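You operate a simulated robot arm through the tools that you are given. There is no shell and no other tool.

The job below is to be done with a simulated two-armed robot. You get a single attempt, and the scene is never put back.

## Task
Grease the bare end of the short rail, then run the bench stop to 34 cm.
Fine: use the wooden pad and the grease tin, pad back after; free the rail lever and leave it free. Set down upright: wooden pad. A coat counts when it lies all over at full strength: go over it till it gets no stronger.

The check looks at the end state, three seconds after you hand in, the way a careful person would. Anything else that was tipped, shoved, dropped, spilled or broken makes it a failure.

## Robot
Two 7-joint arms with fingered hands on one trunk that stands fixed in place. Base frame: the origin is at the foot of the trunk, x ahead of it, y to its left, z up; the work surface is at about z = 840. Readings come in mm, degrees, newtons and seconds.
The left shoulder is at [20, 269, 1197], the right one opposite. Each reaches about 1298 mm from its shoulder. Payload 5 kg a hand.
The tool frame of a hand sits at the grasp point between the pads (the TCP): z along the fingers, y along the line on which they close. The tips reach 42 mm beyond it. The gripper opens to 208 mm; its body begins 119 mm behind the TCP. The gripper is a hand of 4 fingers: y runs from the thumb to the fingers, the wrist lies at [0, 0, -317] in the tool frame, and closing takes about 1.5 s.
Orientation is that of the tool frame in the base frame, as a unit quaternion [x, y, z, w]. With the fingers straight down and closing along the base's y, the tool's x points along the base's -x, its y along +y and its z along -z.

## Interface
- The arms move only by the tool drive_tool. It takes "left_targets", "right_targets" or both (then of equal length, played together; a hand with none holds still); each is a list of rows, each a list of 3 entries, a list of its own where there are three numbers: the turn, a rotation vector about the tool's x, y, z in degrees, then the shift along the tool's x, y, z in mm, then the gripper command, from -1 (fully open) to 1 (shut), values between in proportion. In form: [[[wx, wy, wz], [dx, dy, dz], jaw], ...]. A call has 1 to 20 rows; each row shifts and turns the commanded pose from where the row before left it, along the tool's axes as they then stand. Rows are played at 5 a second. More than 50 mm and 8.6 degrees between two rows, or a gripper value outside its range, and nothing of the call is played. A pose out of reach is approached as far as the arm can. The call stops where the force on the tool passes 40 N (or 10 N more than at its start, if that is more) or the arm is blocked; 0.2 s more then pass. The fingers move at their own pace (about 153 mm/s each) and stop on an object; they squeeze with about 28 N. The grip force told is the motor's: it shows also when the fingers shut on nothing. Time passes only in rows, and 0.2 s behind the last, so rows that do not move let the fingers close. The reply holds the time, the measured pose of the TCP, the force on the tool along the base axes, the opening and the grip force, in the units named above and with some noise, with the torque about the TCP (base axes, N m) and any sound that the robot's microphone picked up.
- Cameras (640 x 400 px; columns grow to the right, rows downward): "scene" is now at [153.2, -29.7, 1477.1]; the picture's right is [-0.25, -0.97, 0.00], its down [-0.44, 0.11, -0.89] and it looks along [0.86, -0.22, -0.46] (base axes); focal length 324 px, centre (320, 200). "left" rides on the left gripper at [-94, 1, -146] in its tool frame; the picture's right is [-0.01, -1.00, 0.00], its down [0.84, -0.01, -0.54] and it looks along [0.54, -0.01, 0.84] (tool axes); focal length 280 px, centre (320, 200). "right" rides on the right gripper at [93, 1, -146] in its tool frame; the picture's right is [-0.01, 1.00, 0.00], its down [-0.84, -0.01, -0.54] and it looks along [-0.54, -0.01, 0.84] (tool axes); focal length 280 px, centre (320, 200). There is no depth. A picture from a camera that has moved, and an enlarged one, comes with that camera's place and axes in the base frame and with its lens. The place of the scene camera against the robot may be out by one fixed shift of up to 12 mm in any direction.
- snapshot(camera): a new picture of that camera. The clock stands still meanwhile.
- lift_body(by): moves the trunk up (or, below 0, down) by that many mm; the arms and the scene camera ride with it, the base frame stays. It gives what a move gives, with no picture.
- set_grasp(shape, hand): the hand has 4 fingers and takes this shape, open, in about a second: jaw (thumb against the fingers, like two jaws); tri (thumb and two fingers); tip (a fingertip pinch); poke (one finger out to press); point (the index stretched); flat (the hand flat); cup (the hand cupped); fist (a fist). The gripper value then closes the fingers along that shape, each until it touches; the sizes above hold for jaw. It gives what a move gives, with no picture.
- turn_head(pan, tilt): turns the head with the scene camera to pan (to the left, within 80 degrees either way) and tilt (down, from -29 to 69), counted from straight ahead of the robot (the tilt from the chest, where the trunk bows). It gives what a move gives.
- zoom(camera, box): a new picture of the part [left, top, right, bottom] of that camera's present view, enlarged. The clock stands still meanwhile.
- close_job(): hands the job in; it is judged then, once.

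Nothing tells you positions but the pictures and the camera data. Unless the task says otherwise, let go and move clear before handing in.

The tools are called as a command line: name --argument value ..., lists and objects as JSON in quotes. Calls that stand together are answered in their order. drive_tool: Moves the arms, as the interface text tells. Its arguments: {"type":"object","properties":{"left_targets":{"type":"array","items":{"type":"array"}},"right_targets":{"type":"array","items":{"type":"array"}}},"required":[]} The other tools are called the same way: lift_body (by) moves the trunk up or down; set_grasp (shape, hand) gives the hand a shape; turn_head (pan, tilt) turns the head that bears the scene camera; snapshot (camera) takes a picture; zoom (camera, box) takes an enlarged picture of a part of a camera's view; close_job () hands the job in.

At the start:

```text
clock: 0.0
left_tcp_pos: [458.4, 86.8, 1223.3]
left_orientation: [0.101, 0.995, -0.001, -0.002]
left_wrist_force: [-0.2, -0.4, -0.2]
left_ft_torque: [0.0, -0.02, 0.02]
left_width: 207.7
left_grasp_force: 0.2
left_shape: jaw
right_tcp_pos: [740.5, -455.4, 1131.1]
right_orientation: [0.101, 0.995, 0.0, 0.0]
right_wrist_force: [-0.3, 0.0, 1.1]
right_ft_torque: [0.0, -0.02, 0.01]
right_width: 208.0
right_grasp_force: 0.1
right_shape: jaw
trunk travel left (down, up): [-575.0, 46.0]
head pan, tilt (commanded): [-14.3, 27.1]
```

scene: 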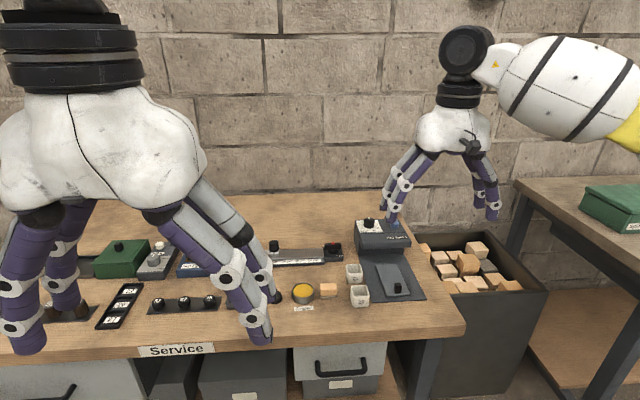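
right: 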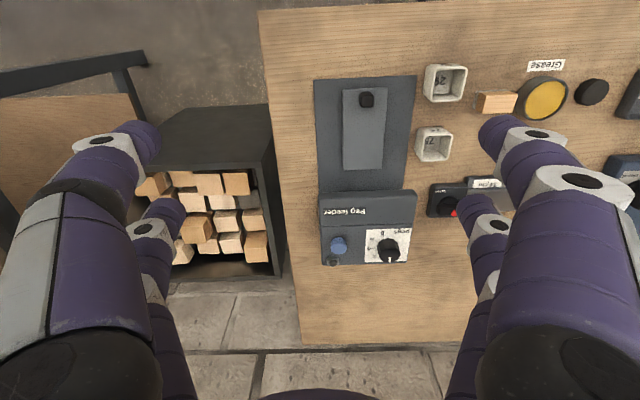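
left: 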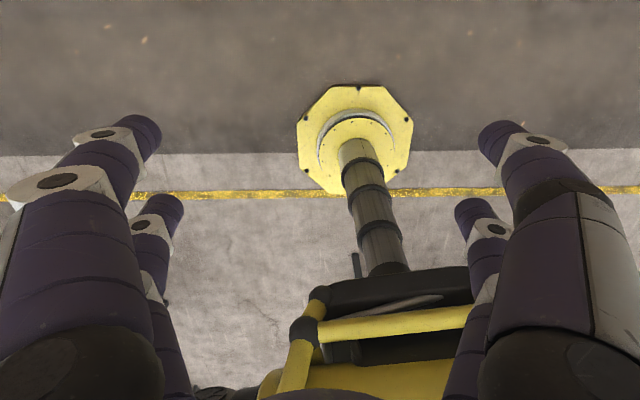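

I see a bench with several devices, a grease tin with a wooden pad next to it, and what may be rails with stops. I'll look closer with the head camera before moving anything.

zoom --camera "scene" --box '[220, 210, 460, 360]'

zoom --camera "scene" --box '[0, 210, 240, 360]'

zoom --camera "right" --box '[400, 40, 640, 240]'

```text
2.67 times, centred on (340, 285) of scene
camera zoom: at [153.2, -29.7, 1477.1], right [-0.25, -0.97, 0.0], down [-0.44, 0.11, -0.89], along [0.86, -0.22, -0.46], focal length 864 px, centre (267, -27)
```

zoom: 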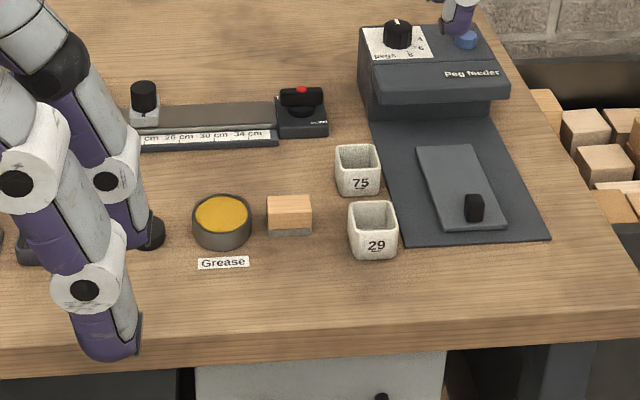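

```text
2.67 times, centred on (120, 285) of scene
camera zoom: at [153.2, -29.7, 1477.1], right [-0.25, -0.97, 0.0], down [-0.44, 0.11, -0.89], along [0.86, -0.22, -0.46], focal length 864 px, centre (853, -27)
```

zoom: 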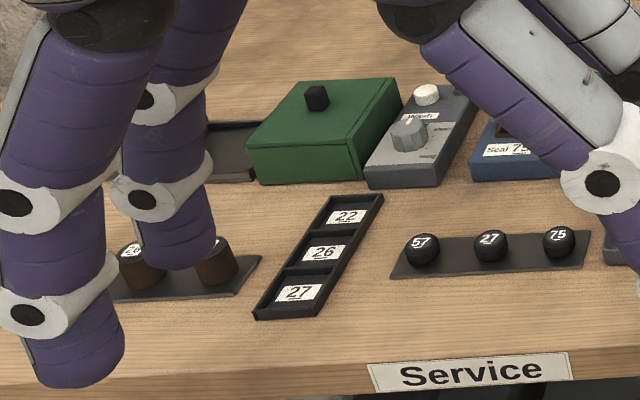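

```text
2.00 times, centred on (520, 140) of right
camera zoom: at [650.1, -436.0, 1277.7], right [0.22, 0.98, 0.0], down [0.82, -0.18, 0.54], along [0.53, -0.12, -0.84], focal length 561 px, centre (-80, 320)
```

zoom: 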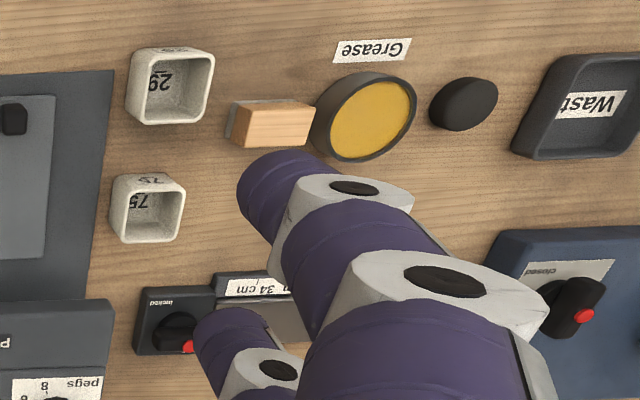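

The bench stop's rail seems to be the piece with a cm scale and a slider, but the left hand hides part of the bench. I'll swing the left hand out to the left and up for a clear view.

drive_tool --left_targets '[[[0, 0, 0], [0, 40, -20], -1], [[0, 0, 0], [0, 40, -20], -1], [[0, 0, 0], [0, 45, -10], -1], [[0, 0, 0], [0, 48, 0], -1], [[0, 0, 0], [0, 48, 0], -1], [[0, 0, 0], [0, 48, 0], -1], [[0, 0, 0], [0, 48, 0], -1], [[0, 0, 0], [0, 48, 0], -1], [[0, 0, 0], [0, 48, 0], -1]]' --right_targets '[[[0, 0, 0], [0, -40, -20], -1], [[0, 0, 0], [0, -40, -20], -1], [[0, 0, 0], [0, -40, -20], -1], [[0, 0, 0], [0, -40, -20], -1], [[0, 0, 0], [0, 0, 0], -1], [[0, 0, 0], [0, 0, 0], -1], [[0, 0, 0], [0, 0, 0], -1], [[0, 0, 0], [0, 0, 0], -1], [[0, 0, 0], [0, 0, 0], -1]]'

turn_head --pan 0 --tilt 35

snapshot --camera "scene"

```text
clock: 2.0
left_tcp_pos: [540.8, 492.5, 1272.1]
left_orientation: [0.101, 0.995, -0.001, -0.001]
left_wrist_force: [0.3, 0.4, 0.2]
left_ft_torque: [-0.15, 0.02, 0.01]
left_width: 208.0
left_grasp_force: 0.1
left_shape: jaw
right_tcp_pos: [711.1, -610.1, 1206.1]
right_orientation: [0.101, 0.995, 0.0, 0.0]
right_wrist_force: [-0.5, 1.2, 0.0]
right_ft_torque: [-0.14, 0.04, 0.03]
right_width: 208.0
right_grasp_force: 0.1
right_shape: jaw
trunk travel left (down, up): [-575.0, 46.0]
head pan, tilt (commanded): [-14.3, 27.1]
```

```text
clock: 2.8
left_tcp_pos: [540.6, 489.8, 1274.1]
left_orientation: [0.099, 0.995, -0.001, 0.0]
left_wrist_force: [-0.6, -0.1, 0.8]
left_ft_torque: [-0.05, 0.03, -0.02]
left_width: 208.3
left_grasp_force: 0.0
left_shape: jaw
right_tcp_pos: [710.9, -611.0, 1204.8]
right_orientation: [0.101, 0.995, 0.0, 0.0]
right_wrist_force: [0.6, 0.1, 0.1]
right_ft_torque: [0.0, 0.0, 0.0]
right_width: 207.9
right_grasp_force: 0.1
right_shape: jaw
trunk travel left (down, up): [-575.0, 46.0]
head pan, tilt (commanded): [0.0, 35.0]
```

```text
taken
camera scene: at [152.6, -6.9, 1464.8], right [0.0, -1.0, 0.0], down [-0.57, 0.0, -0.82], along [0.82, 0.0, -0.57], focal length 324 px, centre (320, 200)
```

scene: 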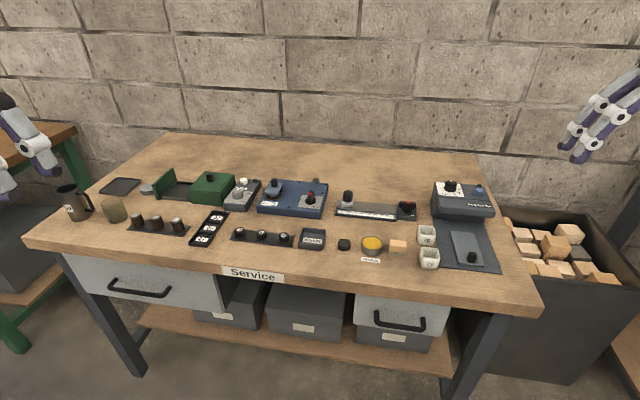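

Now the whole bench is clear. I'll enlarge its parts to read the labels and find the "short rail" and the "bench stop".

zoom --camera "scene" --box '[320, 170, 420, 232]'

zoom --camera "scene" --box '[220, 160, 340, 235]'

zoom --camera "scene" --box '[320, 210, 460, 290]'

zoom --camera "scene" --box '[40, 160, 240, 260]'

zoom --camera "scene" --box '[410, 165, 530, 280]'

```text
6.40 times, centred on (370, 201) of scene
camera zoom: at [152.6, -6.9, 1464.8], right [0.0, -1.0, 0.0], down [-0.57, 0.0, -0.82], along [0.82, 0.0, -0.57], focal length 2073 px, centre (0, 194)
```

zoom: 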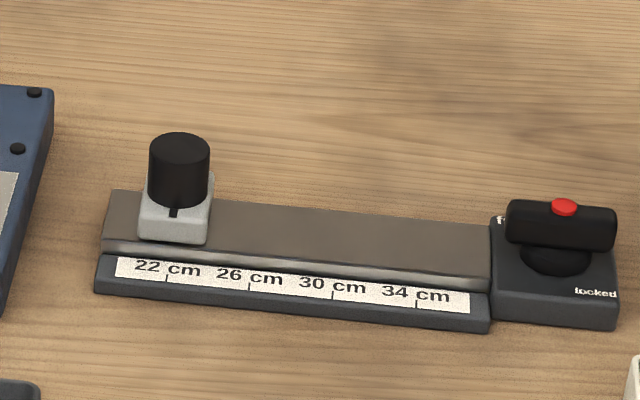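

```text
5.33 times, centred on (280, 198) of scene
camera zoom: at [152.6, -6.9, 1464.8], right [0.0, -1.0, 0.0], down [-0.57, 0.0, -0.82], along [0.82, 0.0, -0.57], focal length 1728 px, centre (533, 213)
```

zoom: 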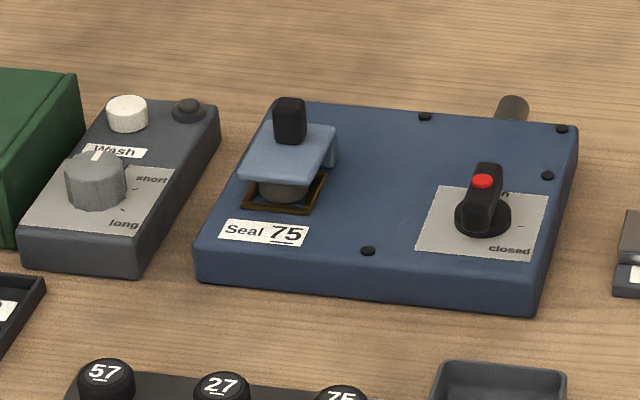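

```text
4.57 times, centred on (390, 250) of scene
camera zoom: at [152.6, -6.9, 1464.8], right [0.0, -1.0, 0.0], down [-0.57, 0.0, -0.82], along [0.82, 0.0, -0.57], focal length 1481 px, centre (0, -29)
```

zoom: 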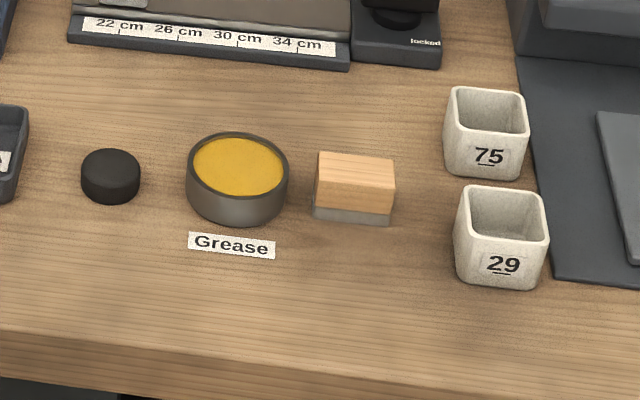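

```text
3.20 times, centred on (140, 210) of scene
camera zoom: at [152.6, -6.9, 1464.8], right [0.0, -1.0, 0.0], down [-0.57, 0.0, -0.82], along [0.82, 0.0, -0.57], focal length 1037 px, centre (896, 168)
```

zoom: 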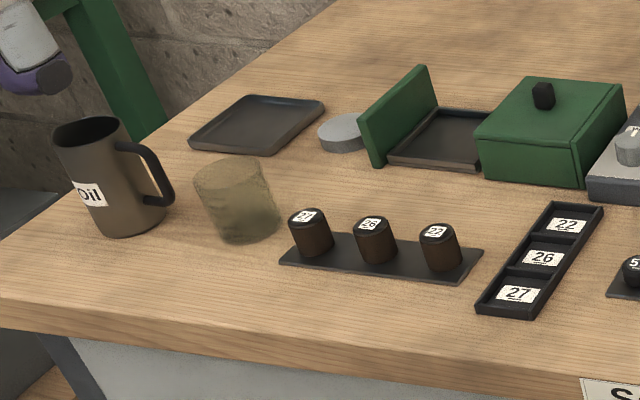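

```text
3.48 times, centred on (470, 222) of scene
camera zoom: at [152.6, -6.9, 1464.8], right [0.0, -1.0, 0.0], down [-0.57, 0.0, -0.82], along [0.82, 0.0, -0.57], focal length 1127 px, centre (-202, 122)
```

zoom: 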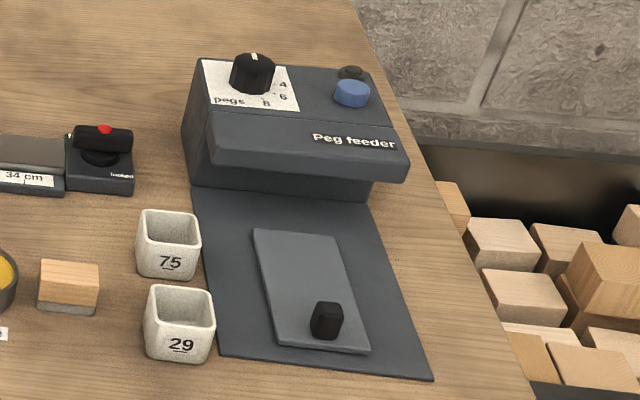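

The short rail with the cm scale, its slider (bench stop at about 22 cm) and the locked lever lie around (960, -60…-280), with the tin and pad nearer to me. I'll bring the right hand's camera over the rail for a closer view.

drive_tool --right_targets '[[[0, 0, 0], [-3.4, 44, 0], -1], [[0, 0, 0], [-3.4, 44, 0], -1], [[0, 0, 0], [-3.4, 44, 0], -1], [[0, 0, 0], [-3.4, 44, 14], -1], [[0, 0, 0], [-3.4, 44, 14], -1], [[0, 0, 0], [-3.4, 44, 20], -1], [[0, 0, 0], [-3.4, 44, 20], -1], [[0, 0, 0], [-3.4, 44, 20], -1], [[0, 0, 0], [-3.4, 44, 20], -1], [[0, 0, 0], [-3.4, 44, 20], -1], [[0, 0, 0], [-3.4, 44, 20], -1]]'

snapshot --camera "right"

snapshot --camera "scene"

```text
clock: 5.2
left_tcp_pos: [540.3, 491.4, 1271.5]
left_orientation: [0.099, 0.995, -0.002, 0.0]
left_wrist_force: [0.6, 1.2, -0.5]
left_ft_torque: [-0.21, 0.06, -0.01]
left_width: 208.0
left_grasp_force: 0.1
left_shape: jaw
right_tcp_pos: [842.6, -142.6, 1059.5]
right_orientation: [0.101, 0.995, 0.0, 0.001]
right_wrist_force: [0.6, -0.4, -0.4]
right_ft_torque: [0.05, 0.07, -0.02]
right_width: 207.7
right_grasp_force: 0.2
right_shape: jaw
trunk travel left (down, up): [-575.0, 46.0]
head pan, tilt (commanded): [0.0, 35.0]
```

```text
taken
camera right: at [750.9, -124.2, 1206.7], right [0.22, 0.98, 0.0], down [0.82, -0.18, 0.54], along [0.53, -0.12, -0.84], focal length 280 px, centre (320, 200)
```

right: 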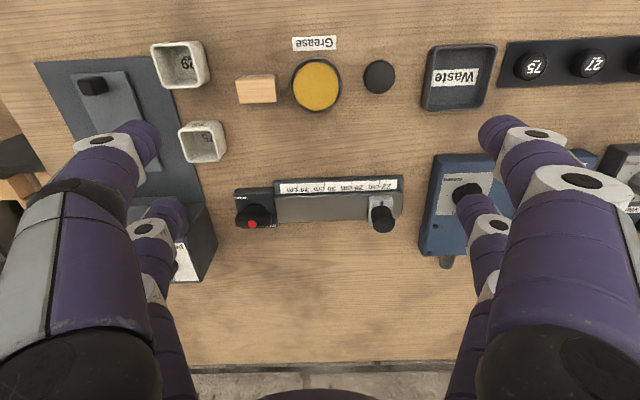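

```text
taken
camera scene: at [152.9, -5.9, 1464.6], right [0.0, -1.0, 0.0], down [-0.57, 0.0, -0.82], along [0.82, 0.0, -0.57], focal length 324 px, centre (320, 200)
```

scene: 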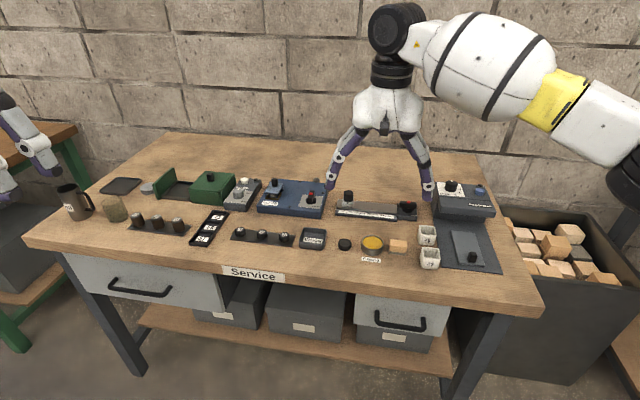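

zoom --camera "right" --box '[220, 160, 420, 260]'

zoom --camera "right" --box '[220, 25, 420, 125]'

zoom --camera "right" --box '[225, 170, 305, 240]'

```text
3.20 times, centred on (320, 210) of right
camera zoom: at [750.9, -124.2, 1206.7], right [0.22, 0.98, 0.0], down [0.82, -0.18, 0.54], along [0.53, -0.12, -0.84], focal length 897 px, centre (320, 168)
```

zoom: 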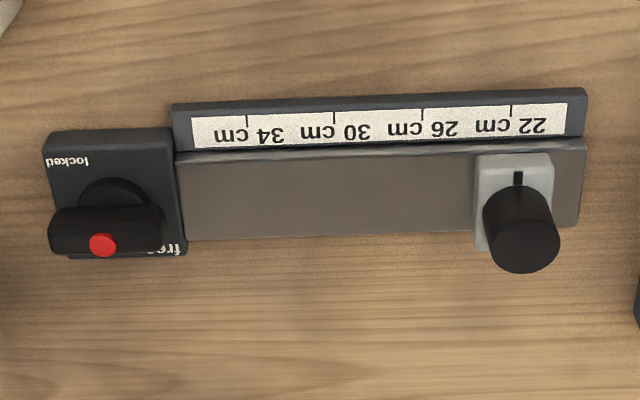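

```text
3.20 times, centred on (320, 75) of right
camera zoom: at [750.9, -124.2, 1206.7], right [0.22, 0.98, 0.0], down [0.82, -0.18, 0.54], along [0.53, -0.12, -0.84], focal length 897 px, centre (320, 600)
```

zoom: 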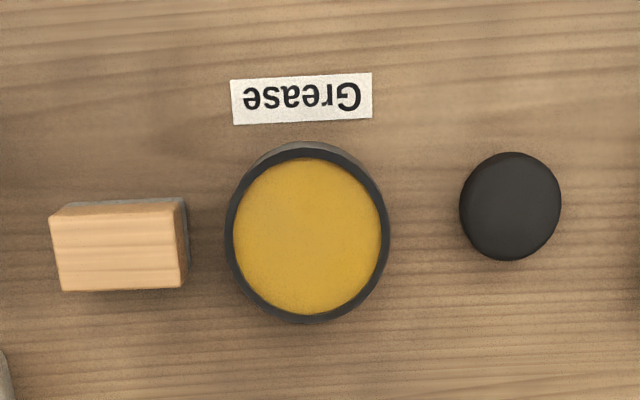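

```text
5.71 times, centred on (265, 205) of right
camera zoom: at [750.9, -124.2, 1206.7], right [0.22, 0.98, 0.0], down [0.82, -0.18, 0.54], along [0.53, -0.12, -0.84], focal length 1602 px, centre (634, 171)
```

zoom: 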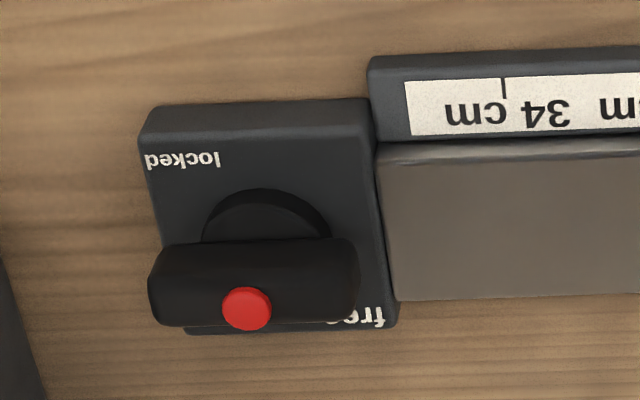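

The lever on the rail's right end shows "locked" near-right and "free" far-left, the bar lying along the rail; the slider is near 22 cm, and the rail between them looks bare grey. I'll check how the hand's fingers are laid out.

zoom --camera "scene" --box '[310, 60, 450, 230]'

set_grasp --shape "tip" --hand "right"

snapshot --camera "right"

zoom --camera "scene" --box '[310, 60, 450, 230]'

```text
2.35 times, centred on (380, 145) of scene
camera zoom: at [152.9, -5.9, 1464.6], right [0.0, -1.0, 0.0], down [-0.57, 0.0, -0.82], along [0.82, 0.0, -0.57], focal length 762 px, centre (179, 329)
```

zoom: 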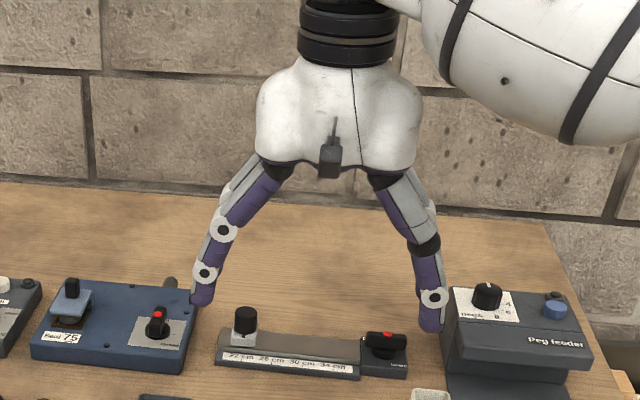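

```text
clock: 6.1
left_tcp_pos: [539.3, 490.7, 1273.7]
left_orientation: [0.1, 0.995, -0.001, -0.001]
left_wrist_force: [-0.6, 0.3, 0.1]
left_ft_torque: [0.02, 0.0, -0.02]
left_width: 208.0
left_grasp_force: 0.1
left_shape: jaw
right_tcp_pos: [839.9, -144.5, 1059.6]
right_orientation: [0.101, 0.995, 0.001, 0.0]
right_wrist_force: [0.0, 0.3, 0.5]
right_ft_torque: [0.0, -0.04, 0.01]
right_width: 207.7
right_grasp_force: 0.0
right_shape: tip
trunk travel left (down, up): [-575.0, 46.0]
head pan, tilt (commanded): [0.0, 35.0]
```

```text
taken
camera right: at [750.0, -125.3, 1206.8], right [0.21, 0.98, 0.0], down [0.82, -0.18, 0.54], along [0.53, -0.12, -0.84], focal length 280 px, centre (320, 200)
```

right: 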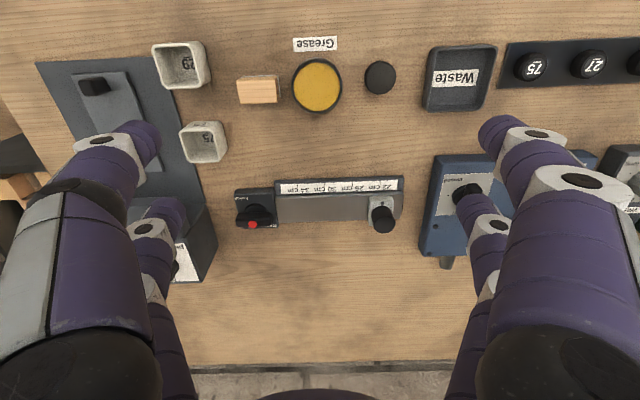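

```text
2.35 times, centred on (380, 145) of scene
camera zoom: at [152.3, -7.3, 1464.8], right [0.0, -1.0, 0.0], down [-0.57, 0.0, -0.82], along [0.82, 0.0, -0.57], focal length 762 px, centre (179, 329)
```

zoom: 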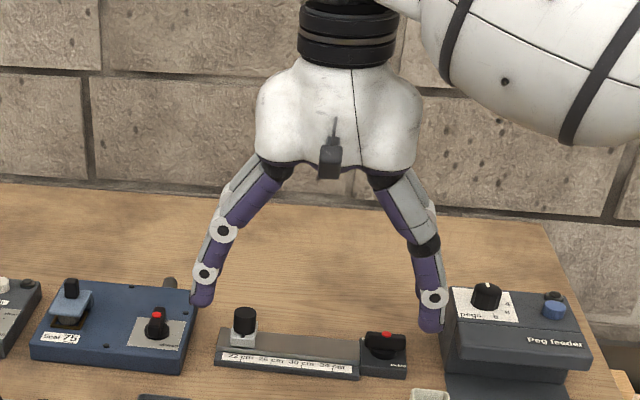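

The open "tip" shape looks the same as "jaw", so I'll close it in free air to see which fingers move and where the tips meet.

drive_tool --right_targets '[[[0, 0, 0], [0, 0, 0], 0.7], [[0, 0, 0], [0, 0, 0], 0.7], [[0, 0, 0], [0, 0, 0], 0.7], [[0, 0, 0], [0, 0, 0], 0.7], [[0, 0, 0], [0, 0, 0], 0.7], [[0, 0, 0], [0, 0, 0], 0.7]]'

snapshot --camera "right"

zoom --camera "scene" --box '[310, 60, 450, 230]'

```text
clock: 7.5
left_tcp_pos: [540.4, 490.8, 1273.3]
left_orientation: [0.1, 0.995, -0.001, 0.001]
left_wrist_force: [0.1, 0.5, 0.2]
left_ft_torque: [-0.01, 0.0, -0.04]
left_width: 208.0
left_grasp_force: 0.1
left_shape: jaw
right_tcp_pos: [842.2, -143.4, 1058.8]
right_orientation: [0.101, 0.995, 0.0, 0.0]
right_wrist_force: [0.8, -0.4, -0.4]
right_ft_torque: [0.0, 0.04, -0.01]
right_width: 31.6
right_grasp_force: 0.1
right_shape: tip
trunk travel left (down, up): [-575.0, 46.0]
head pan, tilt (commanded): [0.0, 35.0]
```

```text
taken
camera right: at [750.3, -125.1, 1206.5], right [0.22, 0.98, 0.0], down [0.82, -0.18, 0.54], along [0.53, -0.12, -0.84], focal length 280 px, centre (320, 200)
```

right: 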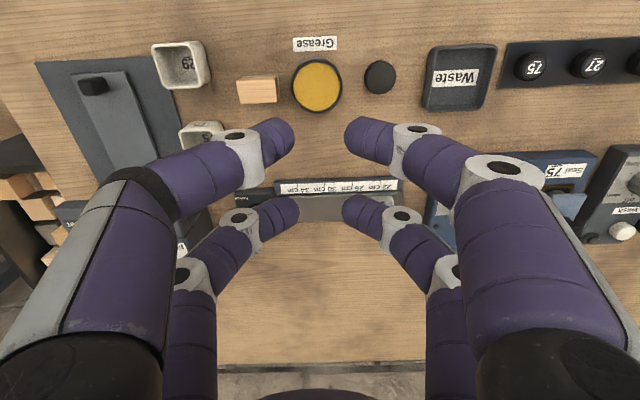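

```text
2.35 times, centred on (380, 145) of scene
camera zoom: at [152.7, -7.2, 1464.7], right [0.0, -1.0, 0.0], down [-0.57, 0.0, -0.82], along [0.82, 0.0, -0.57], focal length 762 px, centre (179, 329)
```

zoom: 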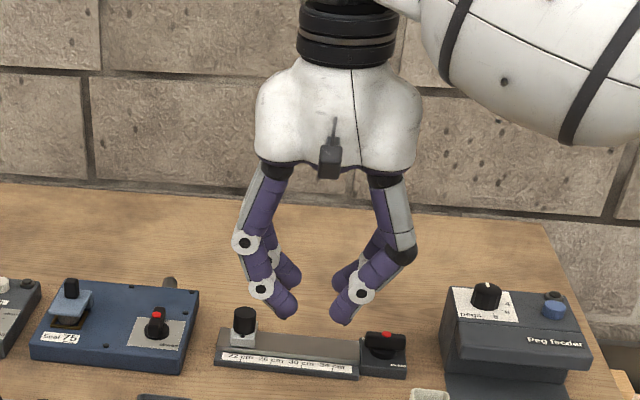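

In "tip" all four fingers close as two pairs about 56 mm apart. I'll see whether "tri" gives a narrower grip for the small pad and lever.

set_grasp --shape "tri" --hand "right"

drive_tool --right_targets '[[[0, 0, 0], [0, 0, 0], 0.7], [[0, 0, 0], [0, 0, 0], 0.7], [[0, 0, 0], [0, 0, 0], 0.7], [[0, 0, 0], [0, 0, 0], 0.7], [[0, 0, 0], [0, 0, 0], 0.7], [[0, 0, 0], [0, 0, 0], 0.7]]'

snapshot --camera "right"

zoom --camera "scene" --box '[310, 60, 450, 230]'

```text
clock: 8.4
left_tcp_pos: [539.7, 489.7, 1274.2]
left_orientation: [0.1, 0.995, 0.0, 0.0]
left_wrist_force: [0.8, 0.3, -0.1]
left_ft_torque: [0.01, -0.01, 0.02]
left_width: 207.8
left_grasp_force: 0.2
left_shape: jaw
right_tcp_pos: [840.8, -144.3, 1060.2]
right_orientation: [0.1, 0.995, 0.001, 0.0]
right_wrist_force: [-0.7, 0.4, -0.1]
right_ft_torque: [-0.01, -0.03, 0.0]
right_width: 208.0
right_grasp_force: 0.0
right_shape: tri
trunk travel left (down, up): [-575.0, 46.0]
head pan, tilt (commanded): [0.0, 35.0]
```

```text
clock: 9.8
left_tcp_pos: [539.7, 491.0, 1273.2]
left_orientation: [0.101, 0.995, -0.001, 0.0]
left_wrist_force: [0.2, -0.8, -0.7]
left_ft_torque: [-0.02, -0.01, 0.0]
left_width: 207.8
left_grasp_force: 0.1
left_shape: jaw
right_tcp_pos: [840.5, -144.4, 1059.8]
right_orientation: [0.102, 0.995, 0.0, 0.001]
right_wrist_force: [0.0, -0.1, -0.4]
right_ft_torque: [0.0, 0.03, -0.02]
right_width: 31.8
right_grasp_force: 0.1
right_shape: tri
trunk travel left (down, up): [-575.0, 46.0]
head pan, tilt (commanded): [0.0, 35.0]
```

```text
taken
camera right: at [750.3, -125.1, 1206.5], right [0.21, 0.98, 0.0], down [0.82, -0.18, 0.54], along [0.53, -0.12, -0.84], focal length 280 px, centre (320, 200)
```

right: 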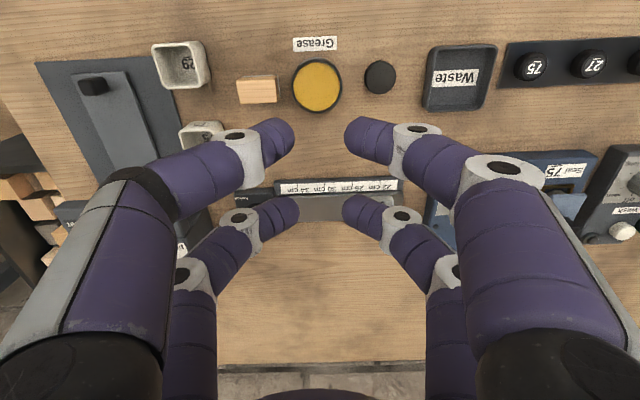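

```text
2.35 times, centred on (380, 145) of scene
camera zoom: at [152.6, -7.2, 1464.8], right [0.0, -1.0, 0.0], down [-0.57, 0.0, -0.82], along [0.82, 0.0, -0.57], focal length 762 px, centre (179, 329)
```

zoom: 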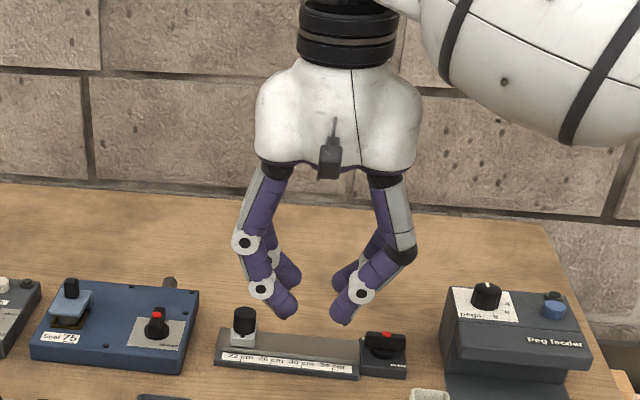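

"tri" looks the same too. I'll check "poke", which could serve for pushing the lever and the stop.

set_grasp --shape "poke" --hand "right"

snapshot --camera "right"

zoom --camera "scene" --box '[310, 60, 450, 230]'

```text
clock: 10.7
left_tcp_pos: [539.4, 489.7, 1273.6]
left_orientation: [0.1, 0.995, -0.001, -0.001]
left_wrist_force: [-0.4, 0.2, 0.5]
left_ft_torque: [0.01, -0.04, -0.02]
left_width: 208.0
left_grasp_force: 0.1
left_shape: jaw
right_tcp_pos: [840.0, -145.2, 1059.4]
right_orientation: [0.101, 0.995, 0.0, 0.0]
right_wrist_force: [-0.7, -0.1, 1.4]
right_ft_torque: [0.01, 0.02, 0.02]
right_width: 0.0
right_grasp_force: 0.0
right_shape: poke
trunk travel left (down, up): [-575.0, 46.0]
head pan, tilt (commanded): [0.0, 35.0]
```

```text
taken
camera right: at [750.3, -125.1, 1206.5], right [0.22, 0.98, 0.0], down [0.82, -0.18, 0.54], along [0.53, -0.12, -0.84], focal length 280 px, centre (320, 200)
```

right: 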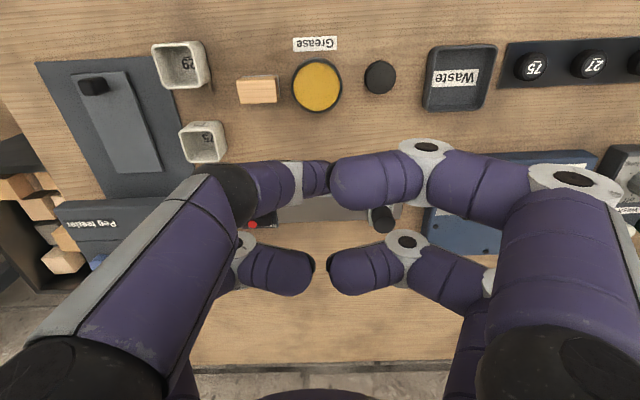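

```text
2.35 times, centred on (380, 145) of scene
camera zoom: at [152.6, -7.2, 1464.8], right [0.0, -1.0, 0.0], down [-0.57, 0.0, -0.82], along [0.82, 0.0, -0.57], focal length 762 px, centre (179, 329)
```

zoom: 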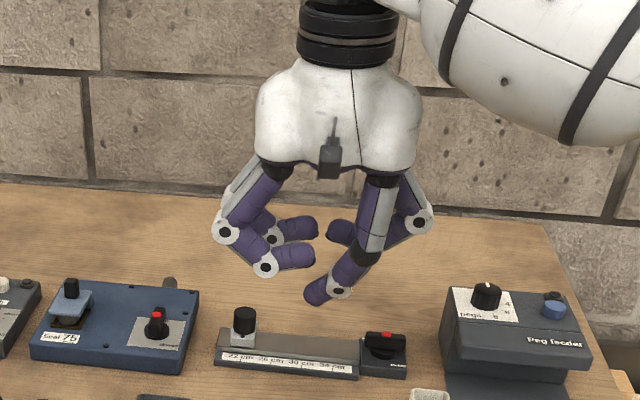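

"poke" puts a single finger straight out under the palm, with its tip about 42 mm past the TCP – handy for lever and stop. Next I'll look at how "jaw" and "tip" look when nearly closed, to choose a grip for the small pad.

set_grasp --shape "jaw" --hand "right"

drive_tool --right_targets '[[[0, 0, 0], [0, 0, 0], 0.75], [[0, 0, 0], [0, 0, 0], 0.75], [[0, 0, 0], [0, 0, 0], 0.75], [[0, 0, 0], [0, 0, 0], 0.75], [[0, 0, 0], [0, 0, 0], 0.75], [[0, 0, 0], [0, 0, 0], 0.75]]'

snapshot --camera "right"

zoom --camera "scene" --box '[340, 110, 430, 220]'

```text
clock: 11.6
left_tcp_pos: [540.0, 489.9, 1273.1]
left_orientation: [0.101, 0.995, -0.001, 0.0]
left_wrist_force: [-0.2, 0.1, -0.3]
left_ft_torque: [-0.01, 0.02, -0.01]
left_width: 208.0
left_grasp_force: 0.1
left_shape: jaw
right_tcp_pos: [840.4, -144.7, 1059.4]
right_orientation: [0.101, 0.995, 0.0, 0.0]
right_wrist_force: [-0.5, 0.5, -0.2]
right_ft_torque: [0.02, -0.03, -0.01]
right_width: 208.2
right_grasp_force: 0.1
right_shape: jaw
trunk travel left (down, up): [-575.0, 46.0]
head pan, tilt (commanded): [0.0, 35.0]
```

```text
clock: 13.0
left_tcp_pos: [541.2, 491.3, 1273.0]
left_orientation: [0.099, 0.995, -0.001, 0.0]
left_wrist_force: [-1.2, -0.8, 0.7]
left_ft_torque: [0.02, -0.01, 0.02]
left_width: 207.9
left_grasp_force: 0.1
left_shape: jaw
right_tcp_pos: [841.9, -143.8, 1059.4]
right_orientation: [0.101, 0.995, -0.001, -0.001]
right_wrist_force: [0.7, -0.2, 0.4]
right_ft_torque: [-0.01, 0.0, 0.0]
right_width: 26.7
right_grasp_force: 0.1
right_shape: jaw
trunk travel left (down, up): [-575.0, 46.0]
head pan, tilt (commanded): [0.0, 35.0]
```

```text
taken
camera right: at [750.3, -125.1, 1206.5], right [0.21, 0.98, 0.0], down [0.82, -0.18, 0.54], along [0.53, -0.12, -0.84], focal length 280 px, centre (320, 200)
```

right: 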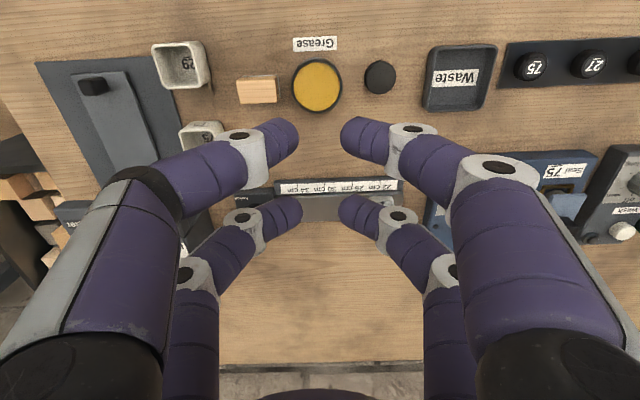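

```text
3.64 times, centred on (385, 165) of scene
camera zoom: at [152.6, -7.2, 1464.8], right [0.0, -1.0, 0.0], down [-0.57, 0.0, -0.82], along [0.82, 0.0, -0.57], focal length 1178 px, centre (84, 327)
```

zoom: 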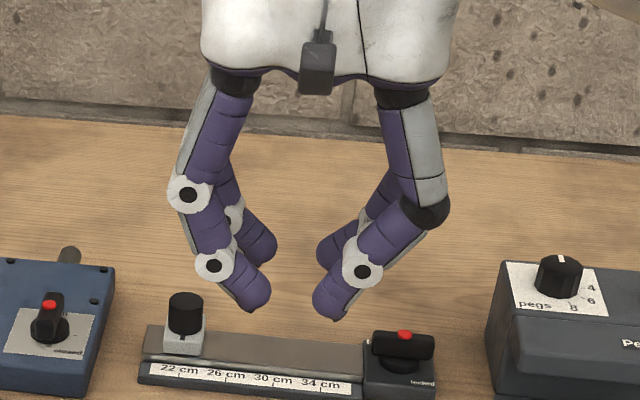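

All grip shapes use the same two finger pairs (~50 mm apart), so I'd grip the pad across its short side. I'll open the hand and go lower over the rail for a closer look at its surface and lever.

drive_tool --right_targets '[[[0, 0, 0], [-19, 1, 10], -1], [[0, 0, 0], [-19, 1, 20], -1], [[0, 0, 0], [-19, 0, 30], -1], [[0, 0, 0], [0, 0, 33], -1], [[0, 0, 0], [0, 0, 0], -1], [[0, 0, 0], [0, 0, 0], -1]]'

snapshot --camera "right"

zoom --camera "right" --box '[200, 150, 440, 300]'

```text
clock: 14.4
left_tcp_pos: [539.5, 489.3, 1272.6]
left_orientation: [0.101, 0.995, -0.001, 0.0]
left_wrist_force: [0.8, 0.7, -0.8]
left_ft_torque: [-0.02, 0.02, -0.01]
left_width: 207.8
left_grasp_force: 0.0
left_shape: jaw
right_tcp_pos: [898.0, -155.2, 968.7]
right_orientation: [0.101, 0.995, 0.0, 0.0]
right_wrist_force: [-0.3, 0.1, 0.0]
right_ft_torque: [0.03, -0.01, 0.01]
right_width: 207.7
right_grasp_force: 0.1
right_shape: jaw
trunk travel left (down, up): [-575.0, 46.0]
head pan, tilt (commanded): [0.0, 35.0]
```

```text
taken
camera right: at [807.3, -135.1, 1115.8], right [0.22, 0.98, 0.0], down [0.82, -0.18, 0.54], along [0.53, -0.12, -0.84], focal length 280 px, centre (320, 200)
```

right: 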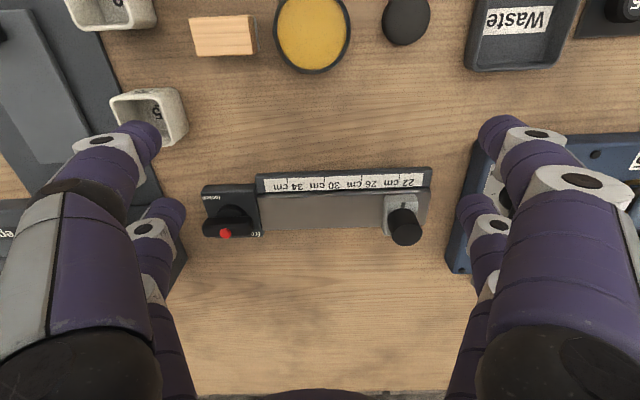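

```text
2.67 times, centred on (320, 225) of right
camera zoom: at [807.3, -135.1, 1115.8], right [0.22, 0.98, 0.0], down [0.82, -0.18, 0.54], along [0.53, -0.12, -0.84], focal length 748 px, centre (320, 133)
```

zoom: 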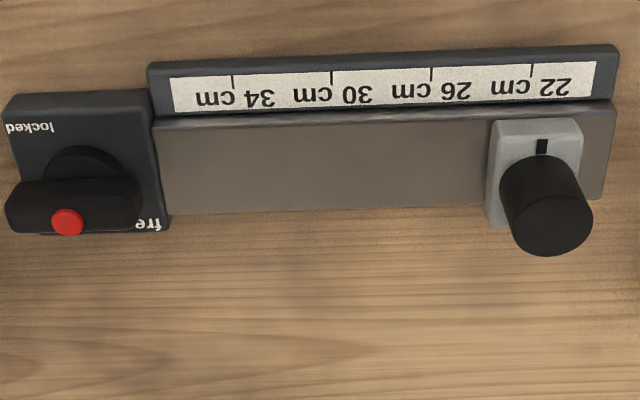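

The rail runs at about 9.5° yaw, from 22 cm near (961, -82) to 34 cm near (941, -201), and its top is uniformly grey. The pad is at about (800, -208), next to the tin at (812, -142). I'll rise, go above the pad and turn the hand so that it closes across the pad's short side.

drive_tool --right_targets '[[[0, 0, 0], [0, 0, -45], -1], [[0, 0, 0], [0, 0, -45], -1], [[0, 0, 0], [28.4, -24, 0], -1], [[0, 0, 0], [28.4, -24, 0], -1], [[0, 0, 0], [28.4, -24, 0], -1], [[0, 0, 8], [0, 0, 0], -1], [[0, 0, 8], [0, 0, 0], -1], [[0, 0, 8], [0, 0, 0], -1], [[0, 0, 8], [0, 0, 0], 0], [[0, 0, 8], [0, 0, 0], 0], [[0, 0, 8], [0, 0, 0], 0], [[0, 0, 8], [0, 0, 0], 0], [[0, 0, 8], [0, 0, 0], 0.3], [[0, 0, 8], [0, 0, 0], 0.3], [[0, 0, 8], [0, 0, 0], 0.3], [[0, 0, 8], [0, 0, 0], 0.3]]'

snapshot --camera "right"

snapshot --camera "scene"

```text
clock: 17.8
left_tcp_pos: [539.3, 490.8, 1273.3]
left_orientation: [0.099, 0.995, -0.001, 0.0]
left_wrist_force: [0.0, 0.0, -0.1]
left_ft_torque: [-0.08, -0.02, -0.03]
left_width: 208.1
left_grasp_force: 0.0
left_shape: jaw
right_tcp_pos: [800.9, -207.3, 1060.7]
right_orientation: [0.431, 0.902, 0.001, -0.003]
right_wrist_force: [-0.7, 0.6, 1.1]
right_ft_torque: [-0.09, 0.0, -0.01]
right_width: 73.1
right_grasp_force: 0.0
right_shape: jaw
right hand out of reach, approached as far as the arm can: row 11, 12, 13, 14, 15, 16
trunk travel left (down, up): [-575.0, 46.0]
head pan, tilt (commanded): [0.0, 35.0]
```

```text
taken
camera right: at [745.2, -135.4, 1207.8], right [0.79, 0.62, 0.0], down [0.52, -0.67, 0.53], along [0.33, -0.42, -0.84], focal length 280 px, centre (320, 200)
```

right: 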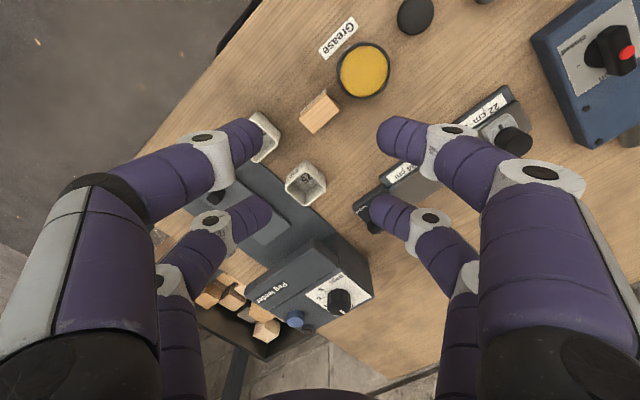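

```text
taken
camera scene: at [152.7, -6.5, 1464.7], right [0.0, -1.0, 0.0], down [-0.57, 0.0, -0.82], along [0.82, 0.0, -0.57], focal length 324 px, centre (320, 200)
```

scene: 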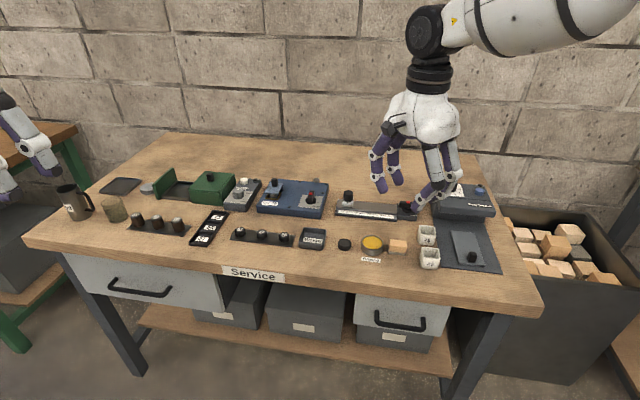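

The wrist reaches its limit about 40° this way, so I'll turn the other way instead, and check where the commanded pose stands as I go.

drive_tool --right_targets '[[[0, 0, -8], [0, 0, 0], 0.3], [[0, 0, -8], [0, 0, 0], 0.3], [[0, 0, -8], [0, 0, 0], 0.3], [[0, 0, -8], [0, 0, 0], 0.3], [[0, 0, -8], [0, 0, 0], 0.3], [[0, 0, -8], [0, 0, 0], 0.3]]'

```text
clock: 19.2
left_tcp_pos: [541.1, 489.9, 1273.5]
left_orientation: [0.1, 0.995, 0.0, -0.001]
left_wrist_force: [0.7, 0.0, 0.2]
left_ft_torque: [-0.03, 0.0, 0.0]
left_width: 207.9
left_grasp_force: 0.0
left_shape: jaw
right_tcp_pos: [801.3, -209.0, 1059.6]
right_orientation: [0.027, 1.0, 0.003, -0.002]
right_wrist_force: [-0.4, 0.0, 0.5]
right_ft_torque: [0.01, -0.02, -0.03]
right_width: 73.3
right_grasp_force: 0.0
right_shape: jaw
trunk travel left (down, up): [-575.0, 46.0]
head pan, tilt (commanded): [0.0, 35.0]
```

The command restarts from the reached pose. I continue turning the other way, about 84° more, to line the closing direction up with the pad's short side.

drive_tool --right_targets '[[[0, 0, -7.6], [0, 0, 0], 0.3], [[0, 0, -7.6], [0, 0, 0], 0.3], [[0, 0, -7.6], [0, 0, 0], 0.3], [[0, 0, -7.6], [0, 0, 0], 0.3], [[0, 0, -7.6], [0, 0, 0], 0.3], [[0, 0, -7.6], [0, 0, 0], 0.3], [[0, 0, -7.6], [0, 0, 0], 0.3], [[0, 0, -7.6], [0, 0, 0], 0.3], [[0, 0, -7.6], [0, 0, 0], 0.3], [[0, 0, -7.6], [0, 0, 0], 0.3], [[0, 0, -7.6], [0, 0, 0], 0.3]]'

snapshot --camera "right"

snapshot --camera "scene"

```text
clock: 21.6
left_tcp_pos: [540.2, 489.9, 1274.4]
left_orientation: [0.1, 0.995, 0.0, 0.001]
left_wrist_force: [-0.7, 0.5, -0.3]
left_ft_torque: [0.01, -0.01, -0.01]
left_width: 208.1
left_grasp_force: 0.1
left_shape: jaw
right_tcp_pos: [801.0, -208.2, 1061.7]
right_orientation: [-0.646, 0.763, 0.003, 0.001]
right_wrist_force: [-0.5, 0.0, 0.0]
right_ft_torque: [-0.02, 0.01, -0.04]
right_width: 73.0
right_grasp_force: 0.1
right_shape: jaw
trunk travel left (down, up): [-575.0, 46.0]
head pan, tilt (commanded): [0.0, 35.0]
```

```text
taken
camera right: at [785.2, -301.1, 1207.3], right [-0.98, 0.18, 0.0], down [0.15, 0.83, 0.54], along [0.09, 0.53, -0.84], focal length 280 px, centre (320, 200)
```

right: 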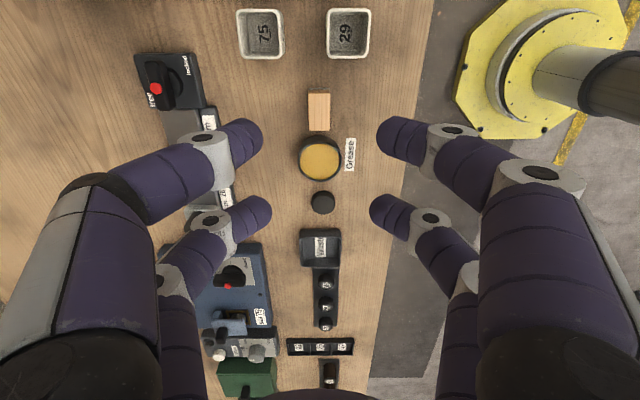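

```text
taken
camera scene: at [152.8, -7.2, 1464.7], right [0.0, -1.0, 0.0], down [-0.57, 0.0, -0.82], along [0.82, 0.0, -0.57], focal length 324 px, centre (320, 200)
```

scene: 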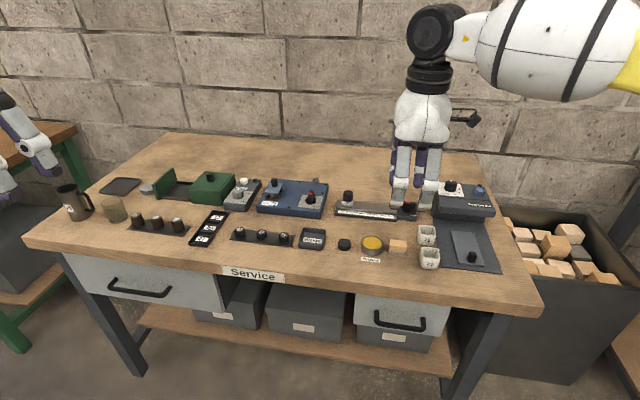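

The hand is now lined up with the pad (closing along the away direction). I'll enlarge the pad and tin from this new view to measure them exactly.

zoom --camera "right" --box '[260, 60, 380, 220]'

zoom --camera "right" --box '[120, 40, 240, 130]'

zoom --camera "scene" --box '[350, 220, 450, 280]'

```text
2.50 times, centred on (320, 140) of right
camera zoom: at [785.2, -301.1, 1207.3], right [-0.98, 0.18, 0.0], down [0.15, 0.83, 0.54], along [0.09, 0.53, -0.84], focal length 701 px, centre (320, 350)
```

zoom: 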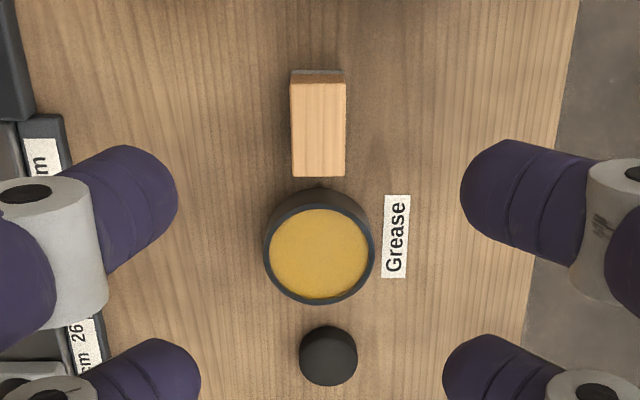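

```text
4.44 times, centred on (180, 85) of right
camera zoom: at [785.2, -301.1, 1207.3], right [-0.98, 0.18, 0.0], down [0.15, 0.83, 0.54], along [0.09, 0.53, -0.84], focal length 1246 px, centre (942, 711)
```

zoom: 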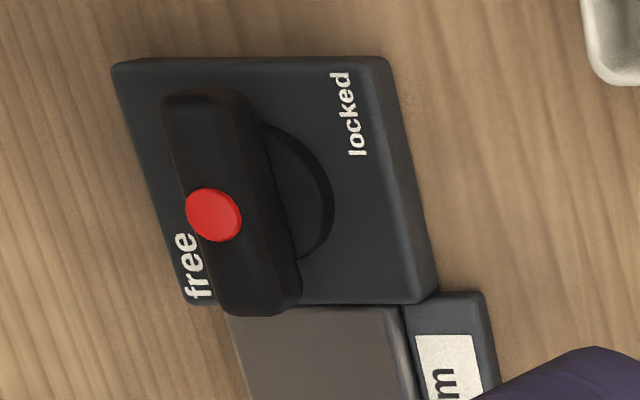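

```text
6.40 times, centred on (400, 250) of scene
camera zoom: at [152.8, -7.2, 1464.7], right [0.0, -1.0, 0.0], down [-0.57, 0.0, -0.82], along [0.82, 0.0, -0.57], focal length 2073 px, centre (-192, -120)
```

zoom: 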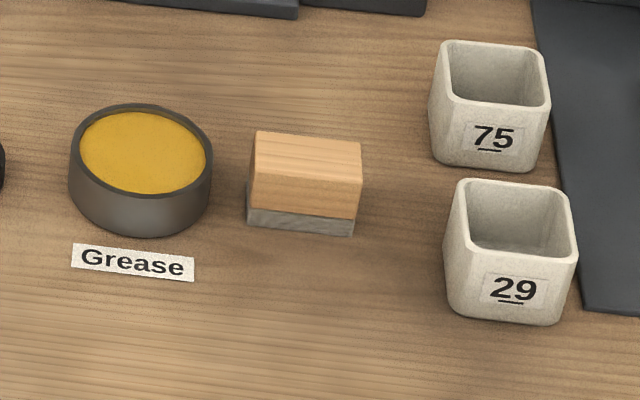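

The tin and pad are well visible now, with the grease close to the rim. I'll zoom on the other lever (on the blue box) too, to understand how these levers show their state.

zoom --camera "right" --box '[190, 235, 290, 335]'

zoom --camera "scene" --box '[285, 180, 340, 220]'

zoom --camera "scene" --box '[380, 190, 440, 230]'

```text
4.00 times, centred on (240, 285) of right
camera zoom: at [785.2, -301.1, 1207.3], right [-0.98, 0.18, 0.0], down [0.15, 0.83, 0.54], along [0.09, 0.53, -0.84], focal length 1122 px, centre (640, -140)
```

zoom: 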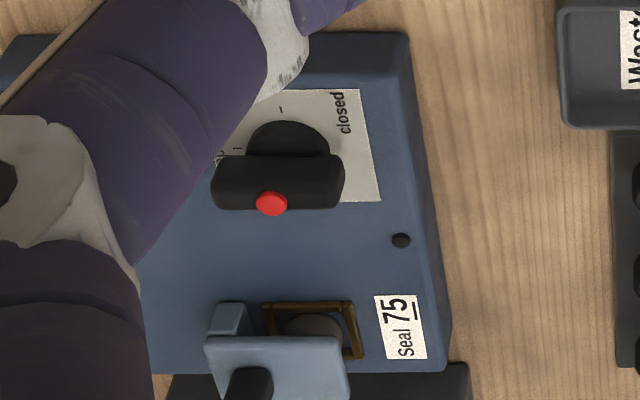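

```text
10.00 times, centred on (312, 200) of scene
camera zoom: at [152.8, -7.2, 1464.7], right [0.0, -1.0, 0.0], down [-0.57, 0.0, -0.82], along [0.82, 0.0, -0.57], focal length 3240 px, centre (395, 200)
```

zoom: 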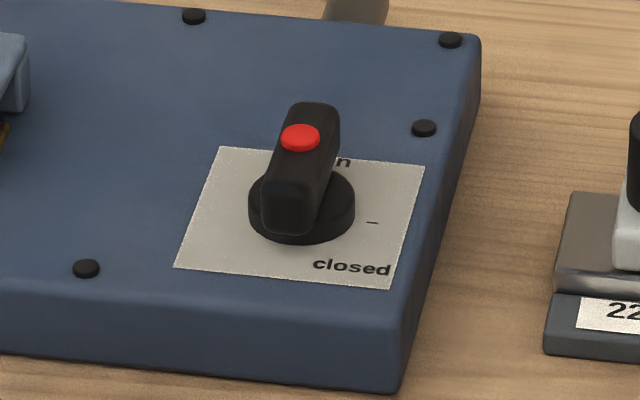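

```text
10.00 times, centred on (410, 210) of scene
camera zoom: at [152.8, -7.2, 1464.7], right [0.0, -1.0, 0.0], down [-0.57, 0.0, -0.82], along [0.82, 0.0, -0.57], focal length 3240 px, centre (-580, 100)
```

zoom: 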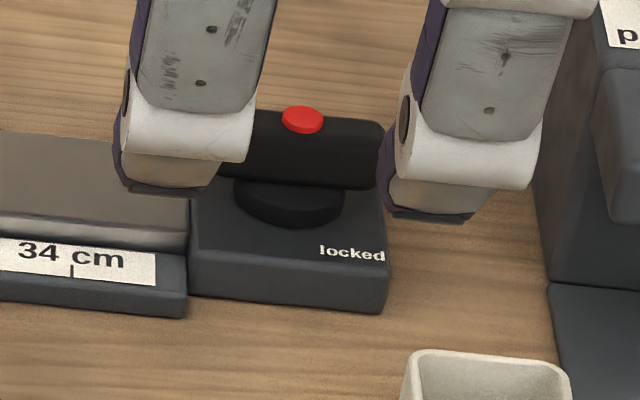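

By the ticks on the seal lever, a bar along the rail means "locked" and a bar pointing away means "free". I'll zoom on the pad to get its height before gripping.

zoom --camera "scene" --box '[380, 230, 412, 260]'

zoom --camera "scene" --box '[355, 228, 391, 262]'

```text
13.33 times, centred on (396, 245) of scene
camera zoom: at [152.8, -7.2, 1464.7], right [0.0, -1.0, 0.0], down [-0.57, 0.0, -0.82], along [0.82, 0.0, -0.57], focal length 4319 px, centre (-693, -400)
```

zoom: 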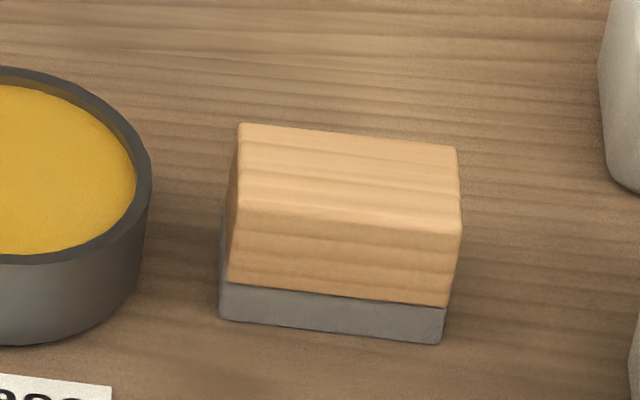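

```text
11.76 times, centred on (373, 245) of scene
camera zoom: at [152.8, -7.2, 1464.7], right [0.0, -1.0, 0.0], down [-0.57, 0.0, -0.82], along [0.82, 0.0, -0.57], focal length 3811 px, centre (-304, -329)
```

zoom: 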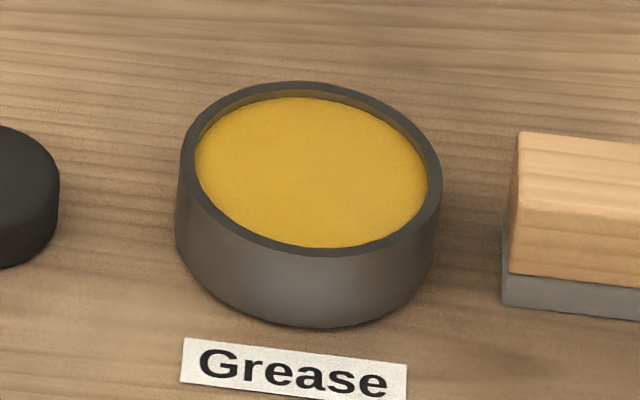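

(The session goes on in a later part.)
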